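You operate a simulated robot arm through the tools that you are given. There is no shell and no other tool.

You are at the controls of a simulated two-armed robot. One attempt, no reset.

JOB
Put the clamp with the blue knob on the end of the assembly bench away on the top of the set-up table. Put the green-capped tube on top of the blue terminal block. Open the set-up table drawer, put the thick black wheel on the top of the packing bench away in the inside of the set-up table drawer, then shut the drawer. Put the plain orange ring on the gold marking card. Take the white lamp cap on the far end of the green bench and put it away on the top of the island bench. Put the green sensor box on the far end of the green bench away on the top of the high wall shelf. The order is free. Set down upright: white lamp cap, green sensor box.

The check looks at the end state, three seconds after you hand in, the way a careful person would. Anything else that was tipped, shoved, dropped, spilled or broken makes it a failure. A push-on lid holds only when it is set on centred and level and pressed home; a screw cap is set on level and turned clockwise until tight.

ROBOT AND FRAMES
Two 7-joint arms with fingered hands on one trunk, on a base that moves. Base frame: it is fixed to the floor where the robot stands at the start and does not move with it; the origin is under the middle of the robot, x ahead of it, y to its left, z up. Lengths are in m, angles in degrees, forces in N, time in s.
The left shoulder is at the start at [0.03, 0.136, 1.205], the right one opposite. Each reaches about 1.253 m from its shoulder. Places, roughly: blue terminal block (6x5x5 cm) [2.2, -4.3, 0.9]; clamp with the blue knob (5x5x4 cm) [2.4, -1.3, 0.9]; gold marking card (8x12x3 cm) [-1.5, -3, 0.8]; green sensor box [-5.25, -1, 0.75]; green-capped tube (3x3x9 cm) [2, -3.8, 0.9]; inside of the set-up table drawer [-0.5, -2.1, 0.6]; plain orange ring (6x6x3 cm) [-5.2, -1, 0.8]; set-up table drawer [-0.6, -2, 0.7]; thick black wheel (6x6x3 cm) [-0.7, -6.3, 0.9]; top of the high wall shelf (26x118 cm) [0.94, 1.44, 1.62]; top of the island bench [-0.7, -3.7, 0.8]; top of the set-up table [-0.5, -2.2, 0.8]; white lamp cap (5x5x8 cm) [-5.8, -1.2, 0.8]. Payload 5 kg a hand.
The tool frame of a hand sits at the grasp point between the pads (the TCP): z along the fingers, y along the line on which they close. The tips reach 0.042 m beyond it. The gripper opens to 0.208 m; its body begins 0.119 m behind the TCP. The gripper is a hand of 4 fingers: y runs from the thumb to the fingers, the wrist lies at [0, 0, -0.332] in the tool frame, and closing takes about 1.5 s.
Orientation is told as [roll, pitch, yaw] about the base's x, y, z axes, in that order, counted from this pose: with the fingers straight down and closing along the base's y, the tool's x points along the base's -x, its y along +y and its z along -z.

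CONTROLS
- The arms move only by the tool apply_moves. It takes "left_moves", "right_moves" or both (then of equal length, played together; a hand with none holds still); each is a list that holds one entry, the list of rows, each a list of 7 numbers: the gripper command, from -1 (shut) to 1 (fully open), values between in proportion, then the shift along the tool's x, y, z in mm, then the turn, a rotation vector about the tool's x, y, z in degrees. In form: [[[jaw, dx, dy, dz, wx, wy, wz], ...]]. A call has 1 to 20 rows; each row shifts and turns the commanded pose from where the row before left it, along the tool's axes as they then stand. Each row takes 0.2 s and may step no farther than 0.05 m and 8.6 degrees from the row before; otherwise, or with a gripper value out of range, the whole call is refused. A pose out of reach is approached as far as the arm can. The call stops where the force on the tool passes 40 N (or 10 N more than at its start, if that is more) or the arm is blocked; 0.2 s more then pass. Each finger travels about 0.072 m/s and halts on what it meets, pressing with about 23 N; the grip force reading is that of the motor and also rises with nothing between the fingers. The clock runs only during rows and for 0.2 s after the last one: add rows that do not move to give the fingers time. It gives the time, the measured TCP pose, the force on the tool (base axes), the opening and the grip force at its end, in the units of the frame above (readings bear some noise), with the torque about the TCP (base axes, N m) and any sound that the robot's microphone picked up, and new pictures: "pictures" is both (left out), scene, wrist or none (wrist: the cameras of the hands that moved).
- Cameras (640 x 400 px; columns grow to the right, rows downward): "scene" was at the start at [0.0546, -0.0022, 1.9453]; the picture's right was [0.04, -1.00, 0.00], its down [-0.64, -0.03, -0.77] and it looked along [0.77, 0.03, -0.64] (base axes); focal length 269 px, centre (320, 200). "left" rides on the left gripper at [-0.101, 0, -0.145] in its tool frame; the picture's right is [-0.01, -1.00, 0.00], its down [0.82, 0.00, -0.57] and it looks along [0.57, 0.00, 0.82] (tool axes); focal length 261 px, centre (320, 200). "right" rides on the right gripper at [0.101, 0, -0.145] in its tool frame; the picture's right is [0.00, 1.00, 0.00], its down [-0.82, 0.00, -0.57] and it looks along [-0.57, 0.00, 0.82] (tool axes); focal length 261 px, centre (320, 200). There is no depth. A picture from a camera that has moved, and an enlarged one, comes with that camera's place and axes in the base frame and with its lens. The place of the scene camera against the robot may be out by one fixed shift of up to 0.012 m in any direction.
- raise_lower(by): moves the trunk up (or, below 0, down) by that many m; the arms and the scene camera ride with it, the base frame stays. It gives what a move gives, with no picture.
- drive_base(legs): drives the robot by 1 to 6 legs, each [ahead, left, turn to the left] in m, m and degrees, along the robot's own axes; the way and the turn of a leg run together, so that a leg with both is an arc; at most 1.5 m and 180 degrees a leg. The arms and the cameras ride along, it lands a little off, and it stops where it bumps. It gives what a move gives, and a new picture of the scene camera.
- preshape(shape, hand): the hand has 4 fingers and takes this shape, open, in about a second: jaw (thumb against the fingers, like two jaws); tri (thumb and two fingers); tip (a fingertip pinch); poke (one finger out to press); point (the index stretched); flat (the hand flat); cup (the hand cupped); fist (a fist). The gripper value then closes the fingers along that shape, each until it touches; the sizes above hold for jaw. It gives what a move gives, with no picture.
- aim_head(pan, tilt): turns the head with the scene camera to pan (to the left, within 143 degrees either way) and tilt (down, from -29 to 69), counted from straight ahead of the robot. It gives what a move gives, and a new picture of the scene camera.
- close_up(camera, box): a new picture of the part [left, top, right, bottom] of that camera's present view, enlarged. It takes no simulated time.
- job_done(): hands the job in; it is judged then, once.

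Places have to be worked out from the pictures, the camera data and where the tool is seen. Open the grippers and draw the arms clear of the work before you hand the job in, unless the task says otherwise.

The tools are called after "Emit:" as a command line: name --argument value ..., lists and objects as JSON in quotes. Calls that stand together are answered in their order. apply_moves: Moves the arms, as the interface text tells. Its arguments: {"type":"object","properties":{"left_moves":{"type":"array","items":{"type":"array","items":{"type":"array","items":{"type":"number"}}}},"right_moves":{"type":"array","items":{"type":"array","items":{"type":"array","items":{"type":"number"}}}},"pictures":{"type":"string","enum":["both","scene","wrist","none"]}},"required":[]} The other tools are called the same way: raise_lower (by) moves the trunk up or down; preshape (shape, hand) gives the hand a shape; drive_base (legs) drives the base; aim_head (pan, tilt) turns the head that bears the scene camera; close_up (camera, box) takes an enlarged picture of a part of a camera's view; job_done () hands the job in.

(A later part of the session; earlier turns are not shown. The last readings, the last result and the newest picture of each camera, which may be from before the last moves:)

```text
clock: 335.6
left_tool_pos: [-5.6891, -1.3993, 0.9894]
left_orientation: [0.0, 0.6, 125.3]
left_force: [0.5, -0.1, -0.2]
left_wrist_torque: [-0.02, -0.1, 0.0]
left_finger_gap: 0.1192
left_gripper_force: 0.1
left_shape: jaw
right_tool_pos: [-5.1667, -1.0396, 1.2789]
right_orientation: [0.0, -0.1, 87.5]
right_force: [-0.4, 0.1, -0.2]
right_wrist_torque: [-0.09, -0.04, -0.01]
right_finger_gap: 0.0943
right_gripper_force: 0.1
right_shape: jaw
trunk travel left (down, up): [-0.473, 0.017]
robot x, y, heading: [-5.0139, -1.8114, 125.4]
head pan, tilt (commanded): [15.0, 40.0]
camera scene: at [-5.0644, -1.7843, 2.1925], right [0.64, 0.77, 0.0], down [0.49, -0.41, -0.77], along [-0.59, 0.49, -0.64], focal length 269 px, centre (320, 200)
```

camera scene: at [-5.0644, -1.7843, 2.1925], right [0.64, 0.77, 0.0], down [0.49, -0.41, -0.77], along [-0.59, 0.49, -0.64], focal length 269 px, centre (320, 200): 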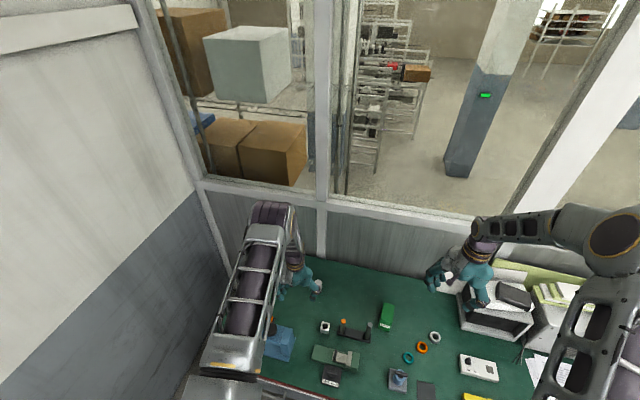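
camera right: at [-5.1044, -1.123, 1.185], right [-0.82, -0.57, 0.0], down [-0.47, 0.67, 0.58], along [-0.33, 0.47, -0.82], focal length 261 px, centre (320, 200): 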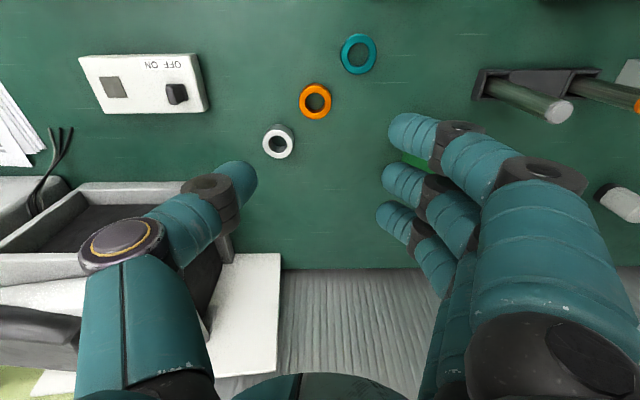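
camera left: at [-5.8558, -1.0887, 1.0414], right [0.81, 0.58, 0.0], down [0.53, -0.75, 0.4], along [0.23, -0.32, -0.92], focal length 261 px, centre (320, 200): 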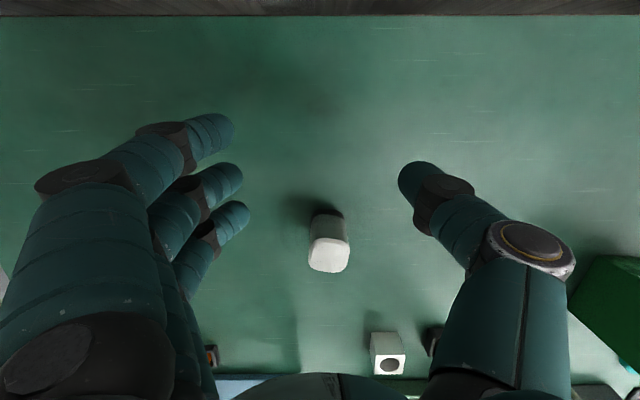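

The arm is normal again. I raise both hands a bit, lower the trunk 0.15 m, and edge the base 6 cm closer to the bench.

Emit:
apply_moves --left_moves '[[[0.15, 0, 0, -40, 0, 0, 0], [0.15, 0, 0, -40, 0, 0, 0], [0.15, 0, 0, -40, 0, 0, 0], [0.15, 0, 0, 0, 0, 0, 0]]]' --pictures "none"

Emit:
raise_lower --by -0.15

Emit:
drive_base --legs '[[0.06, 0, 0]]'

```text
clock: 336.6
left_tool_pos: [-5.6877, -1.3988, 1.1077]
left_orientation: [0.0, 0.6, 125.3]
left_force: [-0.4, -0.1, -0.4]
left_wrist_torque: [0.0, -0.04, -0.02]
left_finger_gap: 0.1192
left_gripper_force: 0.0
left_shape: jaw
right_tool_pos: [-5.1655, -1.0397, 1.2799]
right_orientation: [0.2, -0.2, 87.5]
right_force: [-0.8, 0.3, -0.6]
right_wrist_torque: [-0.01, -0.04, -0.02]
right_finger_gap: 0.0941
right_gripper_force: 0.1
right_shape: jaw
trunk travel left (down, up): [-0.473, 0.017]
robot x, y, heading: [-5.0149, -1.8117, 125.1]
head pan, tilt (commanded): [15.0, 40.0]
```

```text
clock: 338.3
left_tool_pos: [-5.6876, -1.399, 0.958]
left_orientation: [0.1, 0.6, 125.3]
left_force: [0.0, -0.4, -0.2]
left_wrist_torque: [-0.01, 0.02, -0.01]
left_finger_gap: 0.1193
left_gripper_force: 0.0
left_shape: jaw
right_tool_pos: [-5.1648, -1.0397, 1.1304]
right_orientation: [0.2, -0.2, 87.5]
right_force: [-0.7, 0.3, 0.7]
right_wrist_torque: [0.01, 0.0, 0.02]
right_finger_gap: 0.0942
right_gripper_force: 0.1
right_shape: jaw
trunk travel left (down, up): [-0.323, 0.167]
robot x, y, heading: [-5.0121, -1.8069, 125.1]
head pan, tilt (commanded): [15.0, 40.0]
```

```text
clock: 339.3
left_tool_pos: [-5.7215, -1.3499, 0.9555]
left_orientation: [-0.1, 0.7, 125.1]
left_force: [-0.8, 1.8, -1.0]
left_wrist_torque: [-0.16, -0.09, -0.03]
left_finger_gap: 0.1191
left_gripper_force: 0.0
left_shape: jaw
right_tool_pos: [-5.198, -0.9913, 1.1271]
right_orientation: [0.0, -0.1, 87.4]
right_force: [-1.3, 0.8, -1.2]
right_wrist_torque: [-0.18, -0.1, -0.01]
right_finger_gap: 0.094
right_gripper_force: 0.1
right_shape: jaw
trunk travel left (down, up): [-0.323, 0.167]
robot x, y, heading: [-5.0438, -1.7633, 125.0]
head pan, tilt (commanded): [15.0, 40.0]
camera scene: at [-5.0984, -1.735, 2.0426], right [0.64, 0.77, 0.0], down [0.49, -0.41, -0.76], along [-0.59, 0.49, -0.64], focal length 269 px, centre (320, 200)
```

scene: 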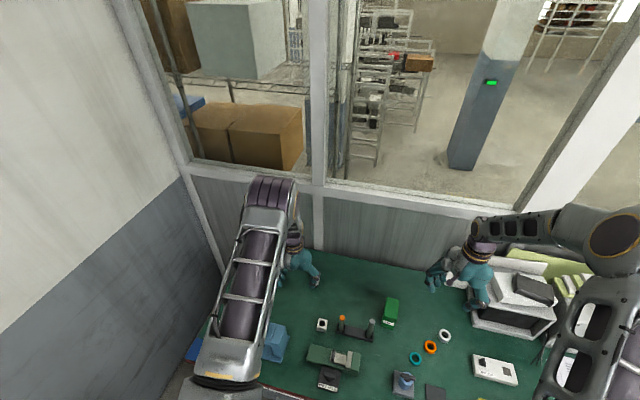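

I move the left hand over the cap at z≈0.955 and check.

Emit:
apply_moves --left_moves '[[[0.15, -40, -13, 0, 0, 0, 0], [0.15, -40, -13, 0, 0, 0, 0], [0.15, -40, -13, 0, 0, 0, 0], [0.15, -40, -14, 0, 0, 0, 0], [0.15, 0, 0, 0, 0, 0, 0]]]' --pictures "wrist"

```text
clock: 340.5
left_tool_pos: [-5.7688, -1.188, 0.9575]
left_orientation: [-0.1, 0.5, 125.1]
left_force: [0.1, -0.7, -0.2]
left_wrist_torque: [0.09, -0.02, -0.01]
left_finger_gap: 0.1193
left_gripper_force: 0.0
left_shape: jaw
right_tool_pos: [-5.1973, -0.9932, 1.1304]
right_orientation: [0.1, -0.2, 87.4]
right_force: [0.2, -0.9, 2.0]
right_wrist_torque: [0.06, 0.03, 0.02]
right_finger_gap: 0.0944
right_gripper_force: 0.1
right_shape: jaw
trunk travel left (down, up): [-0.323, 0.167]
robot x, y, heading: [-5.0458, -1.7629, 125.3]
head pan, tilt (commanded): [15.0, 40.0]
camera left: at [-5.8277, -1.1046, 1.1007], right [0.81, 0.58, 0.0], down [0.47, -0.66, 0.58], along [0.34, -0.47, -0.82], focal length 261 px, centre (320, 200)
```

left: 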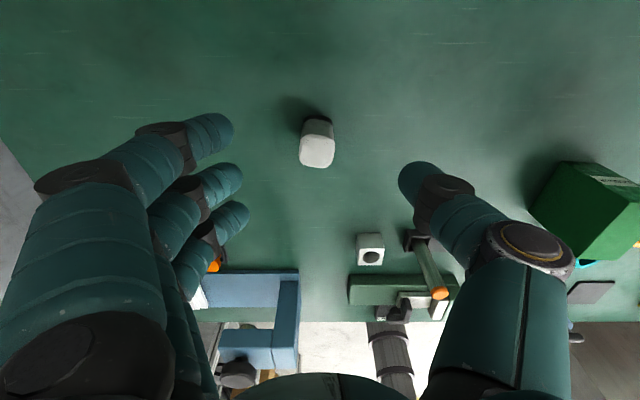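

The cap is 15 mm behind the TCP on the pinch line, 3 mm left. I descend to ~0.815.

Emit:
apply_moves --left_moves '[[[0.15, 4, 3, 30, 0, 0, 0], [0.15, 0, 0, 35, 0, 0, 0], [0.15, 0, 0, 35, 0, 0, 0], [0.15, 0, 0, 35, 0, 0, 0], [0.15, 0, 0, 8, 0, 0, 0], [0.15, 0, 0, 0, 0, 0, 0]]]' --pictures "wrist"

```text
clock: 341.9
left_tool_pos: [-5.7672, -1.1963, 0.813]
left_orientation: [0.0, 0.6, 125.2]
left_force: [-0.4, -0.2, -0.2]
left_wrist_torque: [0.03, -0.01, 0.01]
left_finger_gap: 0.1193
left_gripper_force: 0.1
left_shape: jaw
right_tool_pos: [-5.1973, -0.9916, 1.1302]
right_orientation: [0.1, -0.2, 87.4]
right_force: [-0.5, -0.7, 0.3]
right_wrist_torque: [0.0, -0.02, -0.01]
right_finger_gap: 0.0943
right_gripper_force: 0.0
right_shape: jaw
trunk travel left (down, up): [-0.323, 0.167]
robot x, y, heading: [-5.0495, -1.7642, 125.1]
head pan, tilt (commanded): [15.0, 40.0]
camera left: at [-5.8268, -1.1128, 0.9563], right [0.81, 0.58, 0.0], down [0.47, -0.66, 0.58], along [0.34, -0.47, -0.81], focal length 261 px, centre (320, 200)
```

left: 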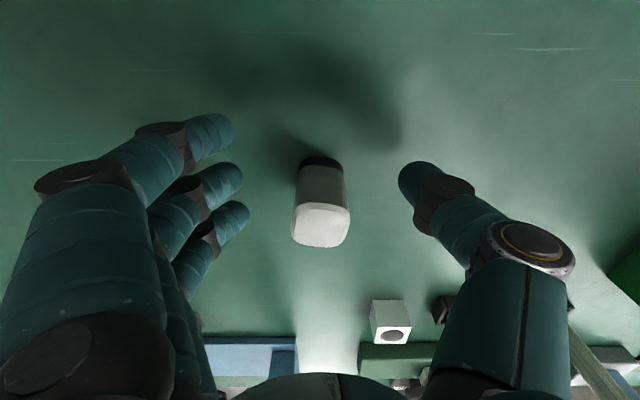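

I shift 8 mm forward to centre the pinch on the cap and close the hand.

Emit:
apply_moves --left_moves '[[[0.15, -8, 0, 0, 0, 0, 0], [-0.2, 0, 0, 0, 0, 0, 0], [-0.4, 0, 0, 0, 0, 0, 0], [-0.6, 0, 0, 0, 0, 0, 0], [-1, 0, 0, 0, 0, 0, 0], [-1, 0, 0, 0, 0, 0, 0], [-1, 0, 0, 0, 0, 0, 0], [-1, 0, 0, 0, 0, 0, 0], [-1, 0, 0, 0, 0, 0, 0], [-1, 0, 0, 0, 0, 0, 0]]]' --pictures "wrist"

Emit:
close_up --camera "left" --box '[220, 100, 420, 280]'

```text
clock: 344.1
left_tool_pos: [-5.7714, -1.1896, 0.8118]
left_orientation: [0.0, 0.7, 125.2]
left_force: [-1.0, -1.1, -0.2]
left_wrist_torque: [-0.03, 0.0, -0.02]
left_finger_gap: 0.005
left_gripper_force: 22.9
left_shape: jaw
right_tool_pos: [-5.1977, -0.9926, 1.1298]
right_orientation: [0.2, -0.3, 87.4]
right_force: [0.0, -0.3, -0.9]
right_wrist_torque: [0.01, -0.03, -0.03]
right_finger_gap: 0.0943
right_gripper_force: 0.0
right_shape: jaw
trunk travel left (down, up): [-0.323, 0.167]
robot x, y, heading: [-5.0468, -1.7646, 125.0]
head pan, tilt (commanded): [15.0, 40.0]
camera left: at [-5.831, -1.1061, 0.9557], right [0.81, 0.58, 0.0], down [0.47, -0.66, 0.58], along [0.34, -0.47, -0.81], focal length 261 px, centre (320, 200)
```

left: 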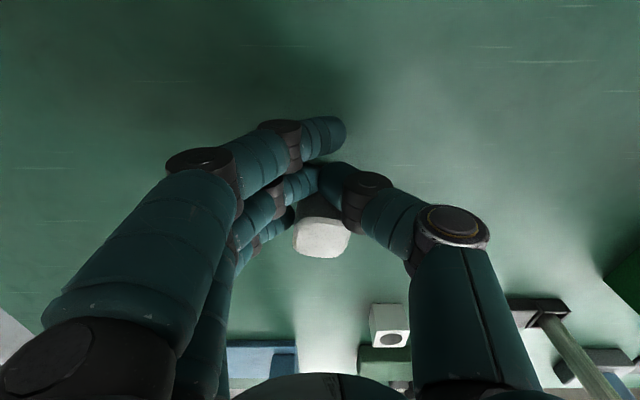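

```text
2.22 times, centred on (320, 190) of left
camera zoom: at [-5.831, -1.1061, 0.9557], right [0.81, 0.58, 0.0], down [0.47, -0.66, 0.58], along [0.34, -0.47, -0.81], focal length 579 px, centre (320, 222)
```

zoom: 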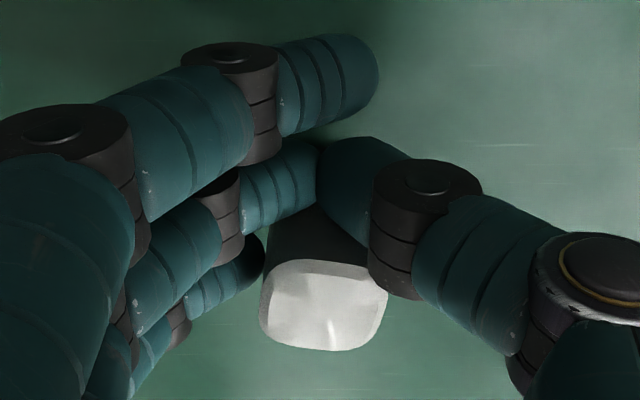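

The fingertips closed in front of the cap (it slid toward me, still upright). I reopen and re-measure.

Emit:
apply_moves --left_moves '[[[-0.6, 0, 0, 0, 0, 0, 0], [-0.3, 0, 0, 0, 0, 0, 0], [0, 0, 0, 0, 0, 0, 0], [0.15, 0, 0, 0, 0, 0, 0], [0.15, 0, 0, 0, 0, 0, 0], [0.15, 0, 0, 0, 0, 0, 0]]]' --pictures "wrist"

Emit:
close_up --camera "left" --box '[220, 100, 420, 280]'

```text
clock: 345.5
left_tool_pos: [-5.772, -1.1901, 0.813]
left_orientation: [0.0, 0.6, 125.1]
left_force: [0.6, 0.5, 0.0]
left_wrist_torque: [0.0, 0.01, -0.02]
left_finger_gap: 0.1185
left_gripper_force: 0.0
left_shape: jaw
right_tool_pos: [-5.197, -0.9912, 1.1292]
right_orientation: [0.1, -0.3, 87.4]
right_force: [-0.1, -0.2, -0.3]
right_wrist_torque: [0.03, 0.0, -0.01]
right_finger_gap: 0.0944
right_gripper_force: 0.0
right_shape: jaw
trunk travel left (down, up): [-0.323, 0.167]
robot x, y, heading: [-5.0451, -1.7589, 124.9]
head pan, tilt (commanded): [15.0, 40.0]
camera left: at [-5.831, -1.1061, 0.9558], right [0.81, 0.58, 0.0], down [0.47, -0.66, 0.58], along [0.34, -0.47, -0.81], focal length 261 px, centre (320, 200)
```

left: 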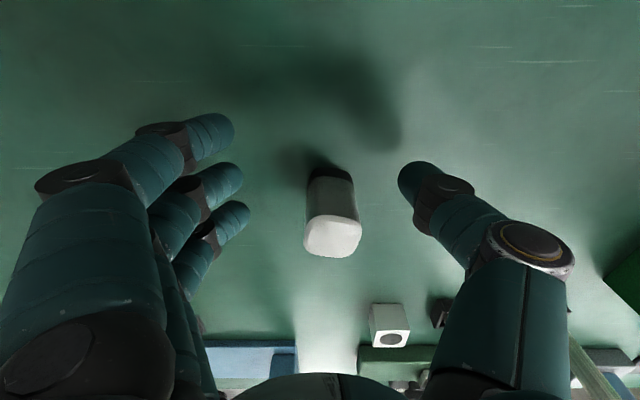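

```text
2.22 times, centred on (320, 190) of left
camera zoom: at [-5.831, -1.1061, 0.9558], right [0.81, 0.58, 0.0], down [0.47, -0.66, 0.58], along [0.34, -0.47, -0.81], focal length 579 px, centre (320, 222)
```

zoom: 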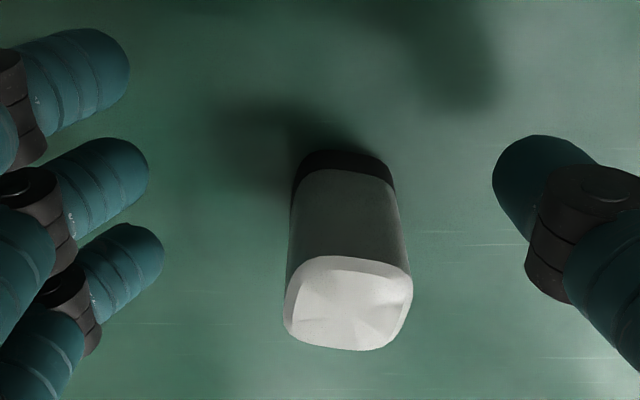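

The cap is upright, ~15 mm behind the TCP and 8 mm right. I shift the hand back 15 mm and right 8 mm and close again.

Emit:
apply_moves --left_moves '[[[0.15, 16, -8, 0, 0, 0, 0], [0.15, 0, 0, 0, 0, 0, 0], [-0.1, 0, 0, 0, 0, 0, 0], [-0.3, 0, 0, 0, 0, 0, 0], [-0.5, 0, 0, 0, 0, 0, 0], [-0.7, 0, 0, 0, 0, 0, 0], [-0.7, 0, 0, 0, 0, 0, 0]]]' --pictures "wrist"

Emit:
close_up --camera "left" --box '[220, 100, 420, 280]'

```text
clock: 347.1
left_tool_pos: [-5.7571, -1.197, 0.8119]
left_orientation: [0.0, 0.6, 125.3]
left_force: [0.0, 0.0, -0.1]
left_wrist_torque: [0.0, 0.02, 0.0]
left_finger_gap: 0.0255
left_gripper_force: 7.8
left_shape: jaw
right_tool_pos: [-5.1981, -0.9932, 1.1288]
right_orientation: [0.1, -0.3, 87.4]
right_force: [-0.5, 0.6, 0.4]
right_wrist_torque: [0.0, -0.01, 0.01]
right_finger_gap: 0.0945
right_gripper_force: 0.1
right_shape: jaw
trunk travel left (down, up): [-0.323, 0.167]
robot x, y, heading: [-5.0453, -1.7613, 125.0]
head pan, tilt (commanded): [15.0, 40.0]
camera left: at [-5.8157, -1.1142, 0.9557], right [0.81, 0.58, 0.0], down [0.47, -0.66, 0.58], along [0.34, -0.47, -0.81], focal length 261 px, centre (320, 200)
```

left: 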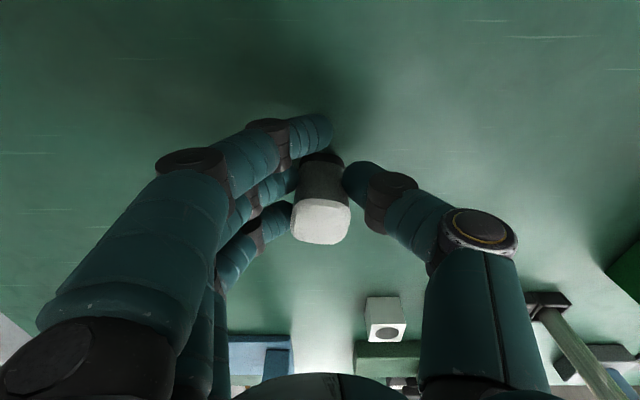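

```text
2.22 times, centred on (320, 190) of left
camera zoom: at [-5.8157, -1.1142, 0.9557], right [0.81, 0.58, 0.0], down [0.47, -0.66, 0.58], along [0.34, -0.47, -0.81], focal length 579 px, centre (320, 222)
```

zoom: 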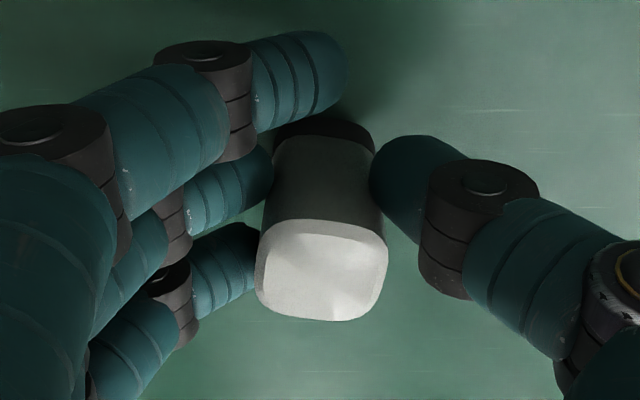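

Now the cap sits between thumb and middle/ring fingers. I tighten and lift a little.

Emit:
apply_moves --left_moves '[[[-0.85, 0, 0, 0, 0, 0, 0], [-1, 0, 0, 0, 0, 0, 0], [-1, 0, 0, 0, 0, 0, 0], [-1, 0, 0, 0, 0, 0, 0], [-1, 0, 0, 0, 0, 0, 0], [-1, 0, 0, -10, 0, 0, 0], [-1, 0, 0, -20, 0, 0, 0], [-1, 0, 0, -20, 0, 0, 0], [-1, 0, 0, 0, 0, 0, 0]]]' --pictures "wrist"

Emit:
close_up --camera "left" --box '[220, 100, 420, 280]'

```text
clock: 349.1
left_tool_pos: [-5.7563, -1.1973, 0.8624]
left_orientation: [0.0, 0.6, 125.3]
left_force: [-1.0, 0.1, -0.8]
left_wrist_torque: [-0.02, -0.03, 0.07]
left_finger_gap: 0.0234
left_gripper_force: 22.9
left_shape: jaw
right_tool_pos: [-5.1973, -0.9929, 1.1309]
right_orientation: [0.0, -0.2, 87.4]
right_force: [0.0, -0.3, 0.3]
right_wrist_torque: [-0.01, -0.02, 0.0]
right_finger_gap: 0.0944
right_gripper_force: 0.1
right_shape: jaw
trunk travel left (down, up): [-0.323, 0.167]
robot x, y, heading: [-5.0499, -1.7655, 125.0]
head pan, tilt (commanded): [15.0, 40.0]
camera left: at [-5.8173, -1.1147, 1.0056], right [0.81, 0.58, 0.0], down [0.47, -0.66, 0.58], along [0.34, -0.47, -0.81], focal length 261 px, centre (320, 200)
```

left: 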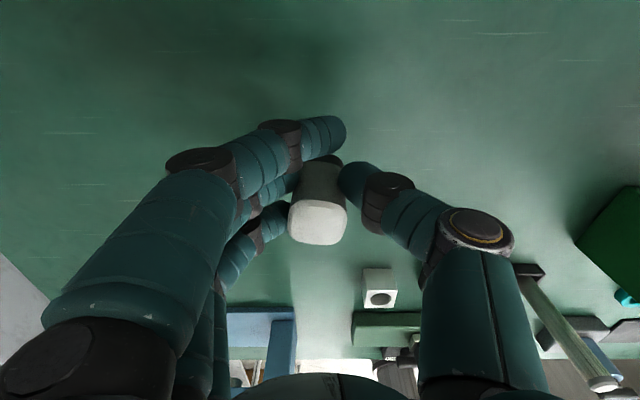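

```text
2.22 times, centred on (320, 190) of left
camera zoom: at [-5.8173, -1.1147, 1.0056], right [0.81, 0.58, 0.0], down [0.47, -0.66, 0.58], along [0.34, -0.47, -0.81], focal length 579 px, centre (320, 222)
```

zoom: 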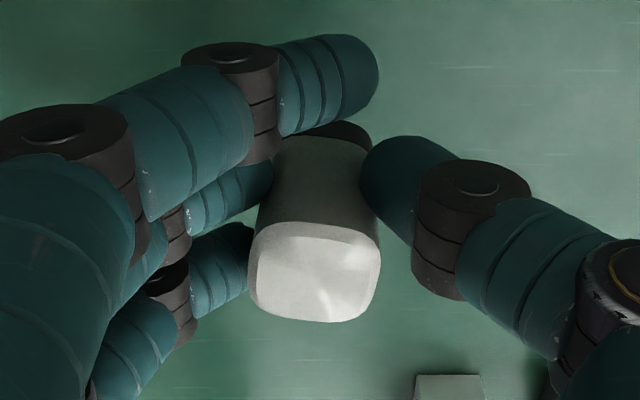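

The cap is held upright. I lift it to carrying height and draw it back.

Emit:
apply_moves --left_moves '[[[-1, 0, 0, -35, 0, 0, 0], [-1, 0, 0, -35, 0, 0, 0], [-1, 0, 0, -35, 0, 0, 0], [-1, 0, 0, -35, 0, 0, 0], [-1, 0, 0, -35, 0, 0, 0], [-1, 0, 0, -35, 0, 0, 0], [-1, 0, 0, -35, 0, 0, 0], [-1, 35, 0, 0, 0, 0, 0], [-1, 35, 0, 0, 0, 0, 0], [-1, 35, 0, 0, 0, 0, 0], [-1, 35, 5, 0, 0, 0, 0], [-1, 35, 5, 0, 0, 0, 0], [-1, 35, 5, 0, 0, 0, 0], [-1, 35, 5, 0, 0, 0, 0], [-1, 0, 0, 0, 0, 0, 0]]]' --pictures "wrist"

Emit:
aim_head --pan -15 --tilt 45

```text
clock: 352.3
left_tool_pos: [-5.6354, -1.4068, 1.1111]
left_orientation: [-0.1, 0.7, 125.2]
left_force: [0.3, 1.1, -0.9]
left_wrist_torque: [-0.05, -0.03, -0.02]
left_finger_gap: 0.0232
left_gripper_force: 23.0
left_shape: jaw
right_tool_pos: [-5.1988, -0.9927, 1.129]
right_orientation: [0.1, -0.2, 87.4]
right_force: [0.5, -0.1, 0.1]
right_wrist_torque: [-0.04, -0.03, 0.0]
right_finger_gap: 0.0945
right_gripper_force: 0.0
right_shape: jaw
trunk travel left (down, up): [-0.323, 0.167]
robot x, y, heading: [-5.0466, -1.7667, 125.1]
head pan, tilt (commanded): [15.0, 40.0]
camera left: at [-5.695, -1.3227, 1.2533], right [0.81, 0.58, 0.0], down [0.47, -0.66, 0.58], along [0.34, -0.47, -0.81], focal length 261 px, centre (320, 200)
```

left: 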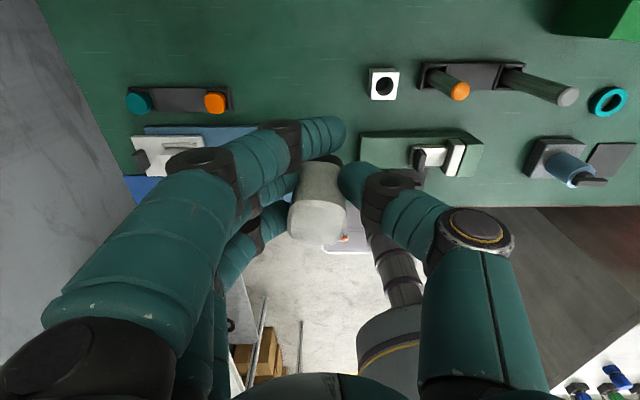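

```text
clock: 353.2
left_tool_pos: [-5.6327, -1.4069, 1.1111]
left_orientation: [0.0, 0.5, 125.3]
left_force: [0.2, 0.2, -1.0]
left_wrist_torque: [-0.01, -0.01, 0.0]
left_finger_gap: 0.0235
left_gripper_force: 23.7
left_shape: jaw
right_tool_pos: [-5.1969, -0.9918, 1.1294]
right_orientation: [0.1, -0.2, 87.4]
right_force: [-1.6, 0.0, 0.6]
right_wrist_torque: [0.01, -0.01, 0.0]
right_finger_gap: 0.0943
right_gripper_force: 0.0
right_shape: jaw
trunk travel left (down, up): [-0.323, 0.167]
robot x, y, heading: [-5.0438, -1.7621, 124.8]
head pan, tilt (commanded): [-15.0, 45.0]
camera scene: at [-5.0591, -1.7163, 2.0354], right [0.94, 0.34, 0.0], down [0.24, -0.66, -0.71], along [-0.24, 0.66, -0.71], focal length 269 px, centre (320, 200)
```

scene: 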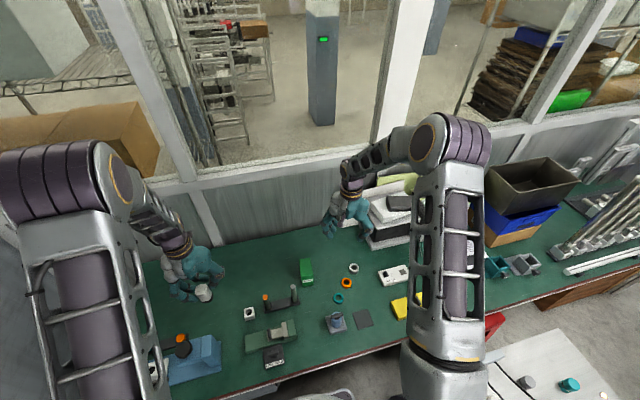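

The cap is secure. Now I bring the right hand (yawed) over the orange ring and down to z≈0.93 to check.

Emit:
apply_moves --right_moves '[[[-0.1, 22, -20, 0, 0, 0, 0], [-0.1, 22, -20, 0, 0, 0, 0], [-0.1, 0, 0, 40, 0, 0, 0], [-0.1, 0, 0, 40, 0, 0, 0], [-0.1, 0, 0, 40, 0, 0, 0], [-0.1, 0, 0, 40, 0, 0, 0], [-0.1, 0, 0, 40, 0, 0, 0], [-0.1, 0, 0, 0, 0, 0, 0]]]'

Emit:
close_up --camera "right" --box '[200, 60, 440, 240]'

```text
clock: 355.0
left_tool_pos: [-5.6356, -1.4071, 1.111]
left_orientation: [0.0, 0.6, 125.2]
left_force: [-0.2, -1.1, -0.7]
left_wrist_torque: [0.08, 0.03, 0.01]
left_finger_gap: 0.0233
left_gripper_force: 23.0
left_shape: jaw
right_tool_pos: [-5.1606, -1.0384, 0.9311]
right_orientation: [0.1, -0.2, 87.4]
right_force: [-0.8, -0.7, 0.2]
right_wrist_torque: [0.04, 0.0, -0.01]
right_finger_gap: 0.0944
right_gripper_force: 0.1
right_shape: jaw
trunk travel left (down, up): [-0.323, 0.167]
robot x, y, heading: [-5.0465, -1.7628, 124.8]
head pan, tilt (commanded): [-15.0, 45.0]
camera scene: at [-5.0587, -1.7175, 2.0355], right [0.94, 0.34, 0.0], down [0.24, -0.66, -0.71], along [-0.24, 0.66, -0.71], focal length 269 px, centre (320, 200)
camera right: at [-5.1646, -1.1386, 1.0751], right [-1.0, 0.05, 0.0], down [0.04, 0.82, 0.58], along [0.03, 0.57, -0.82], focal length 261 px, centre (320, 200)
```

scene: 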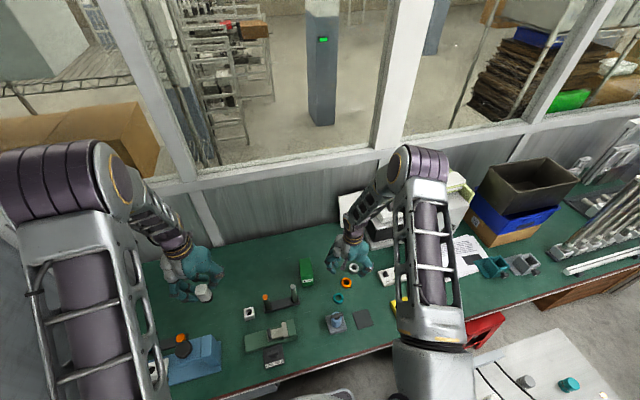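
right: 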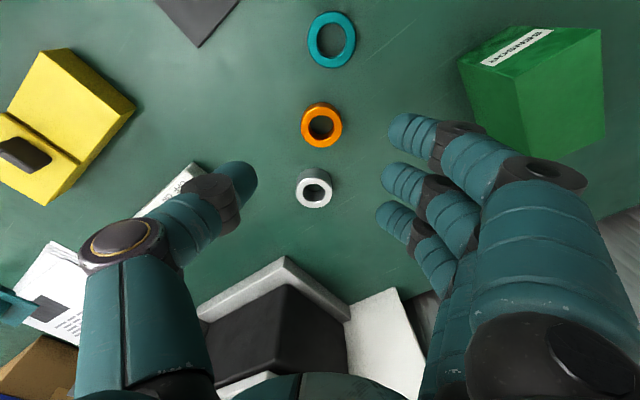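

```text
2.22 times, centred on (320, 150) of right
camera zoom: at [-5.1646, -1.1386, 1.0751], right [-1.0, 0.05, 0.0], down [0.04, 0.82, 0.58], along [0.03, 0.57, -0.82], focal length 579 px, centre (320, 311)
```

zoom: 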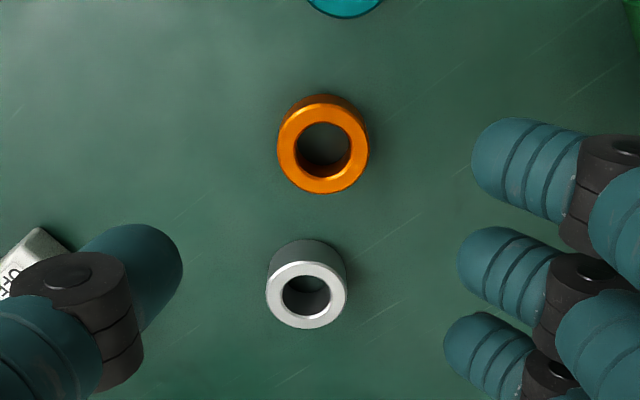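

The ring line is now perpendicular to my closing axis and the orange ring is centred. I descend to ~0.806 and close.

Emit:
apply_moves --right_moves '[[[-0.1, 0, 2, 40, 0, 0, 0], [-0.1, 0, 0, 40, 0, 0, 0], [-0.1, 0, 0, 30, 0, 0, 0], [-0.1, 0, 0, 14, 0, 0, 0], [-0.1, 0, 0, 0, 0, 0, 0]]]' --pictures "wrist"

Emit:
close_up --camera "right" --box '[200, 80, 440, 260]'

```text
clock: 356.2
left_tool_pos: [-5.6338, -1.4063, 1.1098]
left_orientation: [0.0, 0.5, 125.2]
left_force: [0.3, 1.0, -0.4]
left_wrist_torque: [0.02, -0.01, -0.01]
left_finger_gap: 0.0233
left_gripper_force: 23.2
left_shape: jaw
right_tool_pos: [-5.1615, -1.0364, 0.8044]
right_orientation: [0.1, -0.2, 87.4]
right_force: [0.5, 1.0, -0.4]
right_wrist_torque: [0.01, 0.01, -0.01]
right_finger_gap: 0.0945
right_gripper_force: 0.0
right_shape: jaw
trunk travel left (down, up): [-0.323, 0.167]
robot x, y, heading: [-5.0466, -1.762, 124.9]
head pan, tilt (commanded): [-15.0, 45.0]
camera right: at [-5.1657, -1.1366, 0.9497], right [-1.0, 0.05, 0.0], down [0.04, 0.82, 0.57], along [0.03, 0.57, -0.82], focal length 261 px, centre (320, 200)
```

right: 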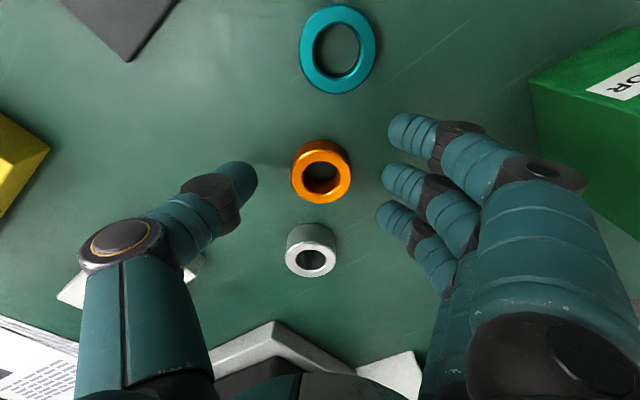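

```text
2.22 times, centred on (320, 170) of right
camera zoom: at [-5.1657, -1.1366, 0.9497], right [-1.0, 0.05, 0.0], down [0.04, 0.82, 0.57], along [0.03, 0.57, -0.82], focal length 579 px, centre (320, 267)
```

zoom: 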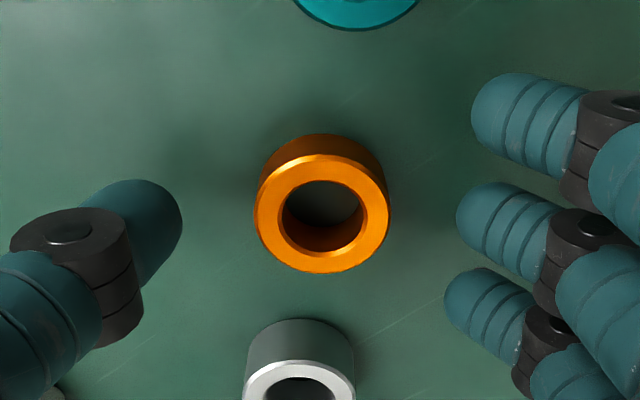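

Alignment is good; fingers are ~6 mm forward of the ring centre. I shift back 5 mm, raise 3 mm and close.

Emit:
apply_moves --right_moves '[[[-0.1, 6, 0, -3, 0, 0, 0], [-0.3, 0, 0, 0, 0, 0, 0], [-0.5, 0, 0, 0, 0, 0, 0], [-0.7, 0, 0, 0, 0, 0, 0], [-1, 0, 0, 0, 0, 0, 0], [-1, 0, 0, 0, 0, 0, 0], [-1, 0, 0, 0, 0, 0, 0], [-1, 0, 0, 0, 0, 0, 0]]]' --pictures "wrist"

Emit:
close_up --camera "right" --box '[200, 80, 440, 260]'

```text
clock: 358.0
left_tool_pos: [-5.6355, -1.4067, 1.1107]
left_orientation: [0.0, 0.5, 125.2]
left_force: [-0.4, -0.1, -0.3]
left_wrist_torque: [0.0, 0.0, 0.0]
left_finger_gap: 0.0233
left_gripper_force: 22.9
left_shape: jaw
right_tool_pos: [-5.1615, -1.0409, 0.8094]
right_orientation: [0.1, -0.2, 87.4]
right_force: [-0.7, 0.7, -0.3]
right_wrist_torque: [0.01, -0.01, 0.01]
right_finger_gap: 0.0
right_gripper_force: 23.3
right_shape: jaw
trunk travel left (down, up): [-0.323, 0.167]
robot x, y, heading: [-5.0488, -1.7625, 125.1]
head pan, tilt (commanded): [-15.0, 45.0]
camera right: at [-5.1659, -1.1421, 0.9534], right [-1.0, 0.05, 0.0], down [0.04, 0.82, 0.57], along [0.03, 0.57, -0.82], focal length 261 px, centre (320, 200)
```

right: 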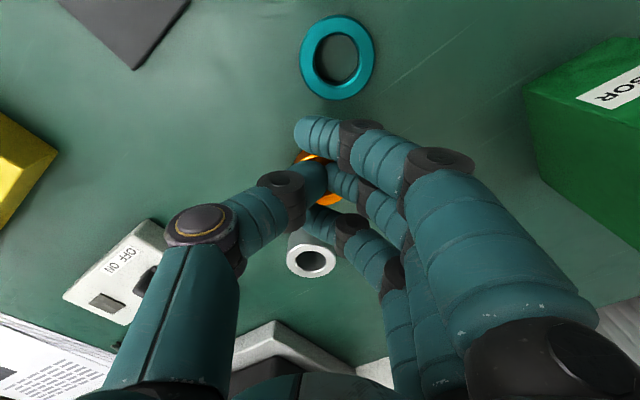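

```text
2.22 times, centred on (320, 170) of right
camera zoom: at [-5.1659, -1.1421, 0.9534], right [-1.0, 0.05, 0.0], down [0.04, 0.82, 0.57], along [0.03, 0.57, -0.82], focal length 579 px, centre (320, 267)
```

zoom: 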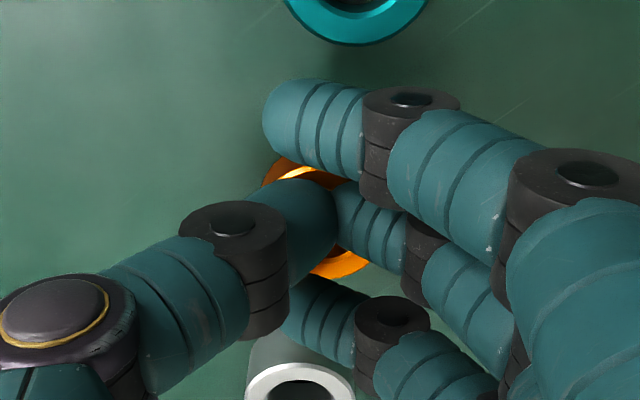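

The fingers closed above the ring – it is lower than I thought (top ≈0.756). I reopen, lower 27 mm and look again.

Emit:
apply_moves --right_moves '[[[-0.6, 0, 0, 0, 0, 0, 0], [-0.3, 0, 0, 0, 0, 0, 0], [-0.1, 0, 0, 0, 0, 0, 0], [-0.1, 0, 0, 0, 0, 0, 0], [-0.1, 0, 0, 10, 0, 0, 0], [-0.1, 0, 0, 10, 0, 0, 0], [-0.1, 0, 0, 7, 0, 0, 0], [-0.1, 0, 0, 0, 0, 0, 0]]]' --pictures "wrist"

Emit:
close_up --camera "right" --box '[200, 80, 440, 260]'

```text
clock: 359.8
left_tool_pos: [-5.6344, -1.4076, 1.1106]
left_orientation: [0.0, 0.5, 125.2]
left_force: [-0.5, -0.5, 0.0]
left_wrist_torque: [0.05, 0.02, 0.03]
left_finger_gap: 0.0235
left_gripper_force: 23.4
left_shape: jaw
right_tool_pos: [-5.1626, -1.042, 0.7829]
right_orientation: [0.1, -0.3, 87.4]
right_force: [0.8, -0.4, 9.5]
right_wrist_torque: [-0.14, 0.54, 0.02]
right_finger_gap: 0.0928
right_gripper_force: 0.0
right_shape: jaw
trunk travel left (down, up): [-0.323, 0.167]
robot x, y, heading: [-5.0459, -1.7646, 125.2]
head pan, tilt (commanded): [-15.0, 45.0]
camera right: at [-5.1663, -1.1422, 0.928], right [-1.0, 0.05, 0.0], down [0.04, 0.82, 0.58], along [0.03, 0.58, -0.82], focal length 261 px, centre (320, 200)
```

right: 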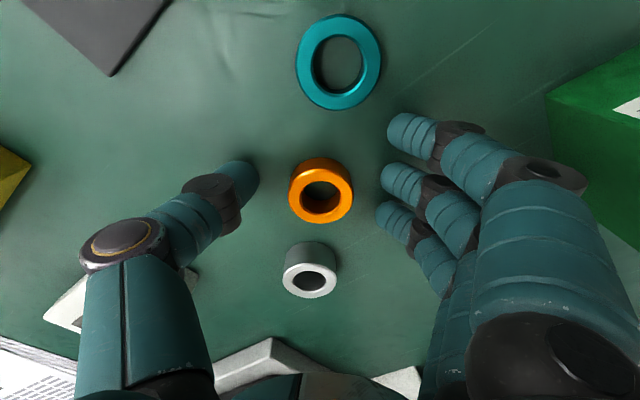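

```text
2.22 times, centred on (320, 170) of right
camera zoom: at [-5.1663, -1.1422, 0.928], right [-1.0, 0.05, 0.0], down [0.04, 0.82, 0.58], along [0.03, 0.58, -0.82], focal length 579 px, centre (320, 267)
```

zoom: 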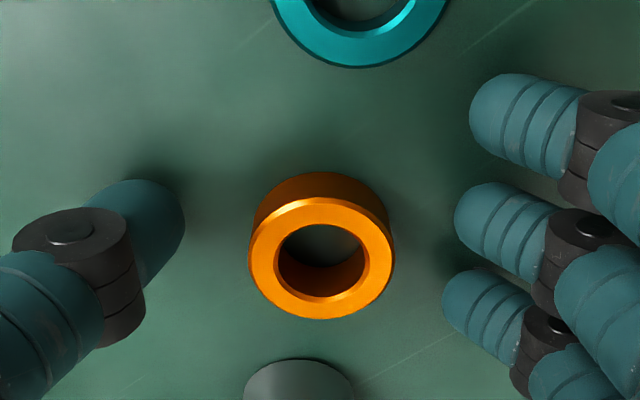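

Light contact with the bench (tips at bench level ≈0.74). I raise 3 mm, shift 5 mm forward and close on the ring.

Emit:
apply_moves --right_moves '[[[-0.1, -5, 0, -4, 0, 0, 0], [-0.3, 0, 0, 0, 0, 0, 0], [-0.5, 0, 0, 0, 0, 0, 0], [-0.7, 0, 0, 0, 0, 0, 0], [-1, 0, 0, 0, 0, 0, 0], [-1, 0, 0, 0, 0, 0, 0], [-1, 0, 0, 0, 0, 0, 0], [-1, 0, 0, 0, 0, 0, 0]]]' --pictures "wrist"

Emit:
close_up --camera "right" --box '[200, 80, 440, 260]'

```text
clock: 361.6
left_tool_pos: [-5.634, -1.4063, 1.1114]
left_orientation: [0.0, 0.5, 125.1]
left_force: [0.1, -0.2, -0.9]
left_wrist_torque: [0.01, 0.04, 0.02]
left_finger_gap: 0.0232
left_gripper_force: 23.1
left_shape: jaw
right_tool_pos: [-5.1613, -1.0375, 0.7858]
right_orientation: [0.1, -0.3, 87.4]
right_force: [1.1, -0.7, 0.5]
right_wrist_torque: [0.01, -0.05, -0.02]
right_finger_gap: 0.0296
right_gripper_force: 22.9
right_shape: jaw
trunk travel left (down, up): [-0.323, 0.167]
robot x, y, heading: [-5.048, -1.7624, 124.7]
head pan, tilt (commanded): [-15.0, 45.0]
camera right: at [-5.1659, -1.1374, 0.931], right [-1.0, 0.05, 0.0], down [0.04, 0.82, 0.57], along [0.03, 0.57, -0.82], focal length 261 px, centre (320, 200)
```

right: 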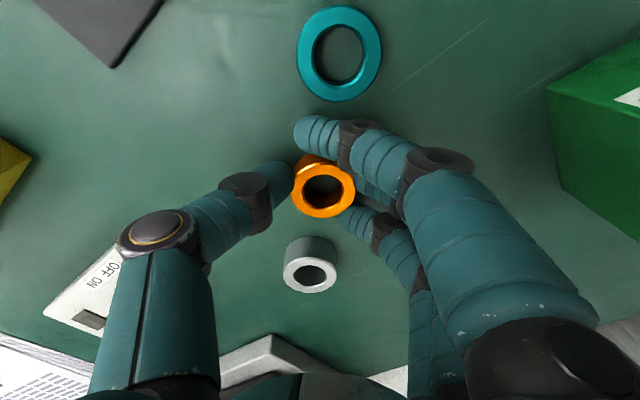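

```text
2.22 times, centred on (320, 170) of right
camera zoom: at [-5.1659, -1.1374, 0.931], right [-1.0, 0.05, 0.0], down [0.04, 0.82, 0.57], along [0.03, 0.57, -0.82], focal length 579 px, centre (320, 267)
```

zoom: 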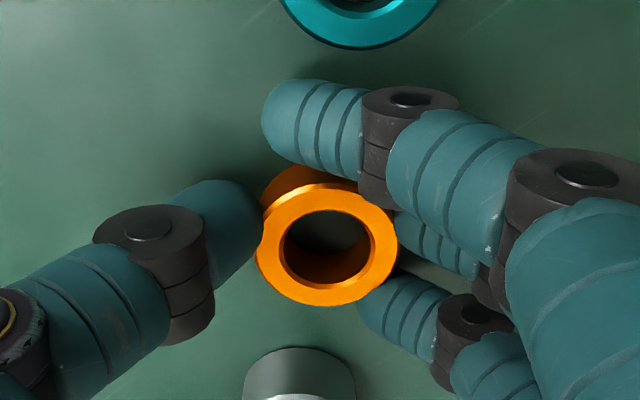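

The orange ring is gripped between thumb and two fingers. I lift it.

Emit:
apply_moves --right_moves '[[[-1, 0, 0, 0, 0, 0, 0], [-1, 0, 0, -10, 0, 0, 0], [-1, 0, 0, -20, 0, 0, 0], [-1, 0, 0, -30, 0, 0, 0], [-1, 0, 0, -30, 0, 0, 0], [-1, 0, 0, 0, 0, 0, 0]]]' --pictures "wrist"

Emit:
close_up --camera "right" --box '[200, 80, 440, 260]'

```text
clock: 363.0
left_tool_pos: [-5.6354, -1.4057, 1.1103]
left_orientation: [0.0, 0.6, 125.2]
left_force: [0.3, 0.0, -1.3]
left_wrist_torque: [-0.04, 0.01, 0.03]
left_finger_gap: 0.0232
left_gripper_force: 22.9
left_shape: jaw
right_tool_pos: [-5.162, -1.0372, 0.8745]
right_orientation: [0.0, -0.1, 87.4]
right_force: [0.3, 0.1, -1.8]
right_wrist_torque: [-0.03, 0.03, -0.02]
right_finger_gap: 0.0296
right_gripper_force: 23.4
right_shape: jaw
trunk travel left (down, up): [-0.323, 0.167]
robot x, y, heading: [-5.0492, -1.7621, 125.1]
head pan, tilt (commanded): [-15.0, 45.0]
camera right: at [-5.1658, -1.137, 1.0191], right [-1.0, 0.05, 0.0], down [0.04, 0.82, 0.57], along [0.03, 0.57, -0.82], focal length 261 px, centre (320, 200)
```

right: 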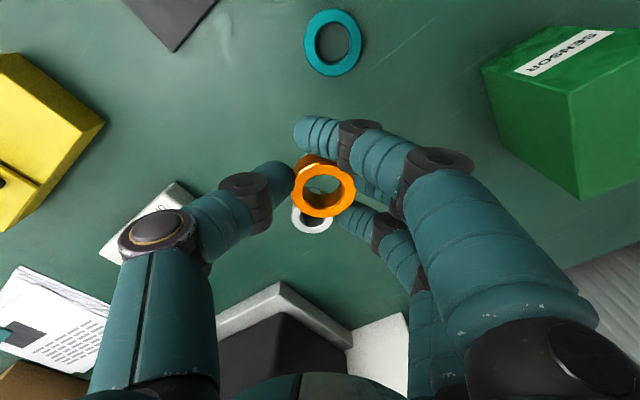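

```text
2.22 times, centred on (320, 170) of right
camera zoom: at [-5.1658, -1.137, 1.0191], right [-1.0, 0.05, 0.0], down [0.04, 0.82, 0.57], along [0.03, 0.57, -0.82], focal length 579 px, centre (320, 267)
```

zoom: 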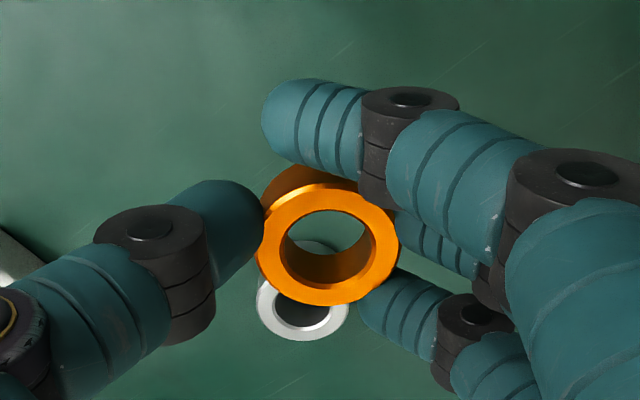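

Ring held. I raise the right hand, turn it back square, and pull it in.

Emit:
apply_moves --right_moves '[[[-1, 0, 0, -40, 0, 0, 0], [-1, 0, 0, -40, 0, 0, 0], [-1, 0, 0, -40, 0, 0, 0], [-1, 0, 0, -40, 0, 0, 0], [-1, 0, 0, -40, 0, 0, 0], [-1, 0, 0, -40, 0, 0, 0], [-1, 0, 0, 0, 0, 0, -7.5], [-1, 0, 0, 0, 0, 0, -7.5], [-1, 0, 0, 0, 0, 0, -7.5], [-1, 0, 0, 0, 0, 0, -7.5], [-1, 0, 0, 0, 0, 0, -7.5], [-1, 35, 5, 0, 0, 0, 0], [-1, 35, 5, 0, 0, 0, 0], [-1, 35, 5, 0, 0, 0, 0], [-1, 35, 5, 0, 0, 0, 0], [-1, 0, 0, 0, 0, 0, 0]]]' --pictures "both"

```text
clock: 366.4
left_tool_pos: [-5.6342, -1.4051, 1.1105]
left_orientation: [0.0, 0.5, 125.3]
left_force: [-0.2, 0.7, -1.7]
left_wrist_torque: [-0.06, -0.01, -0.03]
left_finger_gap: 0.0232
left_gripper_force: 23.5
left_shape: jaw
right_tool_pos: [-5.0985, -1.1646, 1.1136]
right_orientation: [0.0, -0.1, 124.9]
right_force: [0.6, 1.0, -1.7]
right_wrist_torque: [-0.09, -0.05, 0.05]
right_finger_gap: 0.0293
right_gripper_force: 23.1
right_shape: jaw
trunk travel left (down, up): [-0.323, 0.167]
robot x, y, heading: [-5.0468, -1.7635, 125.2]
head pan, tilt (commanded): [-15.0, 45.0]
camera scene: at [-5.0595, -1.7147, 2.0353], right [0.94, 0.34, 0.0], down [0.24, -0.67, -0.71], along [-0.24, 0.66, -0.71], focal length 269 px, centre (320, 200)
camera right: at [-5.041, -1.247, 1.2589], right [-0.82, -0.57, 0.0], down [-0.47, 0.67, 0.57], along [-0.33, 0.47, -0.82], focal length 261 px, centre (320, 200)
```

scene: 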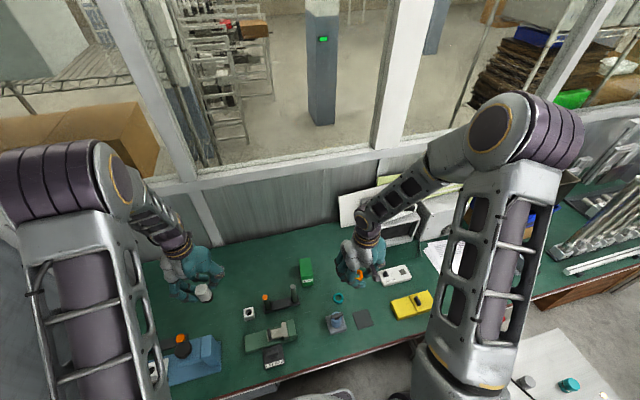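
right: 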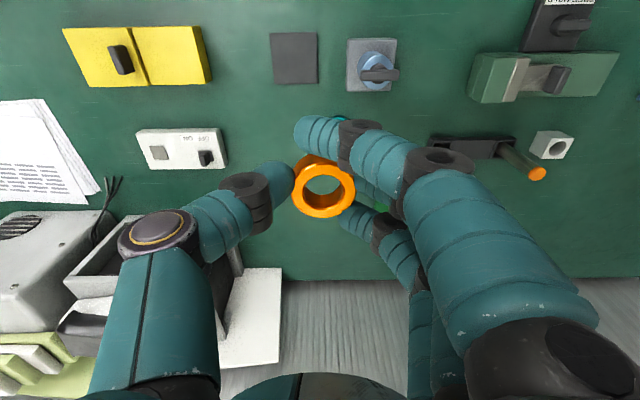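

Both the cap and the ring are held. I raise the trunk 0.1 m and drive back to the main aisle, then along it toward the blue bench.

Emit:
raise_lower --by 0.1

Emit:
drive_base --legs '[[-1.0, -0.1, 0], [-1.1, -0.1, 0], [0, 0, -90]]'

Emit:
aim_head --pan 0 --tilt 30

```text
clock: 367.8
left_tool_pos: [-5.6344, -1.4072, 1.2105]
left_orientation: [0.0, 0.6, 125.3]
left_force: [0.2, -0.9, -0.9]
left_wrist_torque: [0.02, 0.01, 0.01]
left_finger_gap: 0.0232
left_gripper_force: 23.0
left_shape: jaw
right_tool_pos: [-5.098, -1.1654, 1.2144]
right_orientation: [-0.2, -0.2, 125.0]
right_force: [0.1, 0.9, -0.7]
right_wrist_torque: [-0.02, 0.0, -0.03]
right_finger_gap: 0.0294
right_gripper_force: 22.7
right_shape: jaw
trunk travel left (down, up): [-0.423, 0.067]
robot x, y, heading: [-5.046, -1.7647, 124.9]
head pan, tilt (commanded): [-15.0, 45.0]
```

```text
clock: 382.1
left_tool_pos: [-3.3107, -2.7791, 1.2094]
left_orientation: [0.1, 0.6, 34.2]
left_force: [-0.2, -0.1, -0.8]
left_wrist_torque: [0.02, -0.04, -0.03]
left_finger_gap: 0.0233
left_gripper_force: 23.1
left_shape: jaw
right_tool_pos: [-3.0802, -3.3171, 1.2142]
right_orientation: [-0.1, -0.2, 34.1]
right_force: [-0.5, 0.6, -0.3]
right_wrist_torque: [0.03, 0.02, 0.03]
right_finger_gap: 0.0288
right_gripper_force: 23.4
right_shape: jaw
trunk travel left (down, up): [-0.423, 0.067]
robot x, y, heading: [-3.6796, -3.3586, 34.0]
head pan, tilt (commanded): [-15.0, 45.0]
camera scene: at [-3.6264, -3.3557, 2.1354], right [0.33, -0.94, 0.0], down [-0.67, -0.23, -0.71], along [0.67, 0.23, -0.71], focal length 269 px, centre (320, 200)
```

scene: 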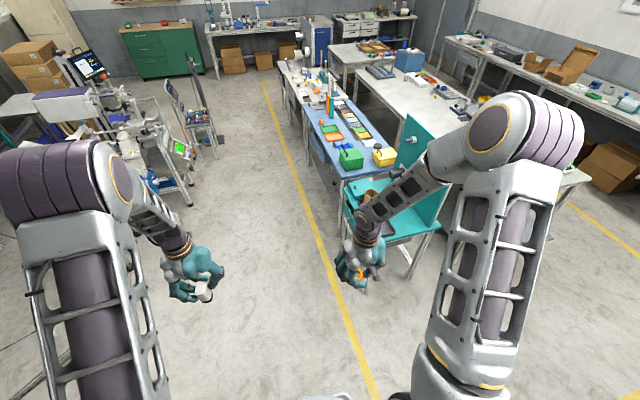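

```text
clock: 382.8
left_tool_pos: [-3.3111, -2.7775, 1.2101]
left_orientation: [0.0, 0.6, 34.2]
left_force: [0.9, -0.5, -1.0]
left_wrist_torque: [0.0, -0.03, 0.0]
left_finger_gap: 0.0232
left_gripper_force: 22.8
left_shape: jaw
right_tool_pos: [-3.0797, -3.3178, 1.2144]
right_orientation: [-0.1, -0.3, 34.0]
right_force: [-0.1, 0.0, -1.3]
right_wrist_torque: [-0.03, 0.03, -0.01]
right_finger_gap: 0.0293
right_gripper_force: 22.9
right_shape: jaw
trunk travel left (down, up): [-0.423, 0.067]
robot x, y, heading: [-3.6766, -3.3588, 34.0]
head pan, tilt (commanded): [0.0, 30.0]
camera scene: at [-3.6284, -3.3316, 2.158], right [0.56, -0.83, 0.0], down [-0.41, -0.28, -0.87], along [0.72, 0.48, -0.5], focal length 269 px, centre (320, 200)
```

scene: 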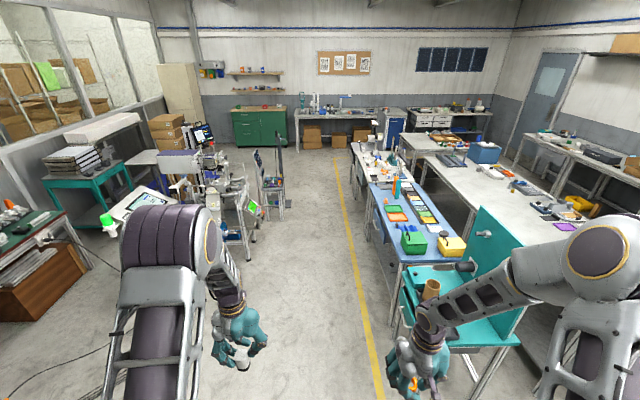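

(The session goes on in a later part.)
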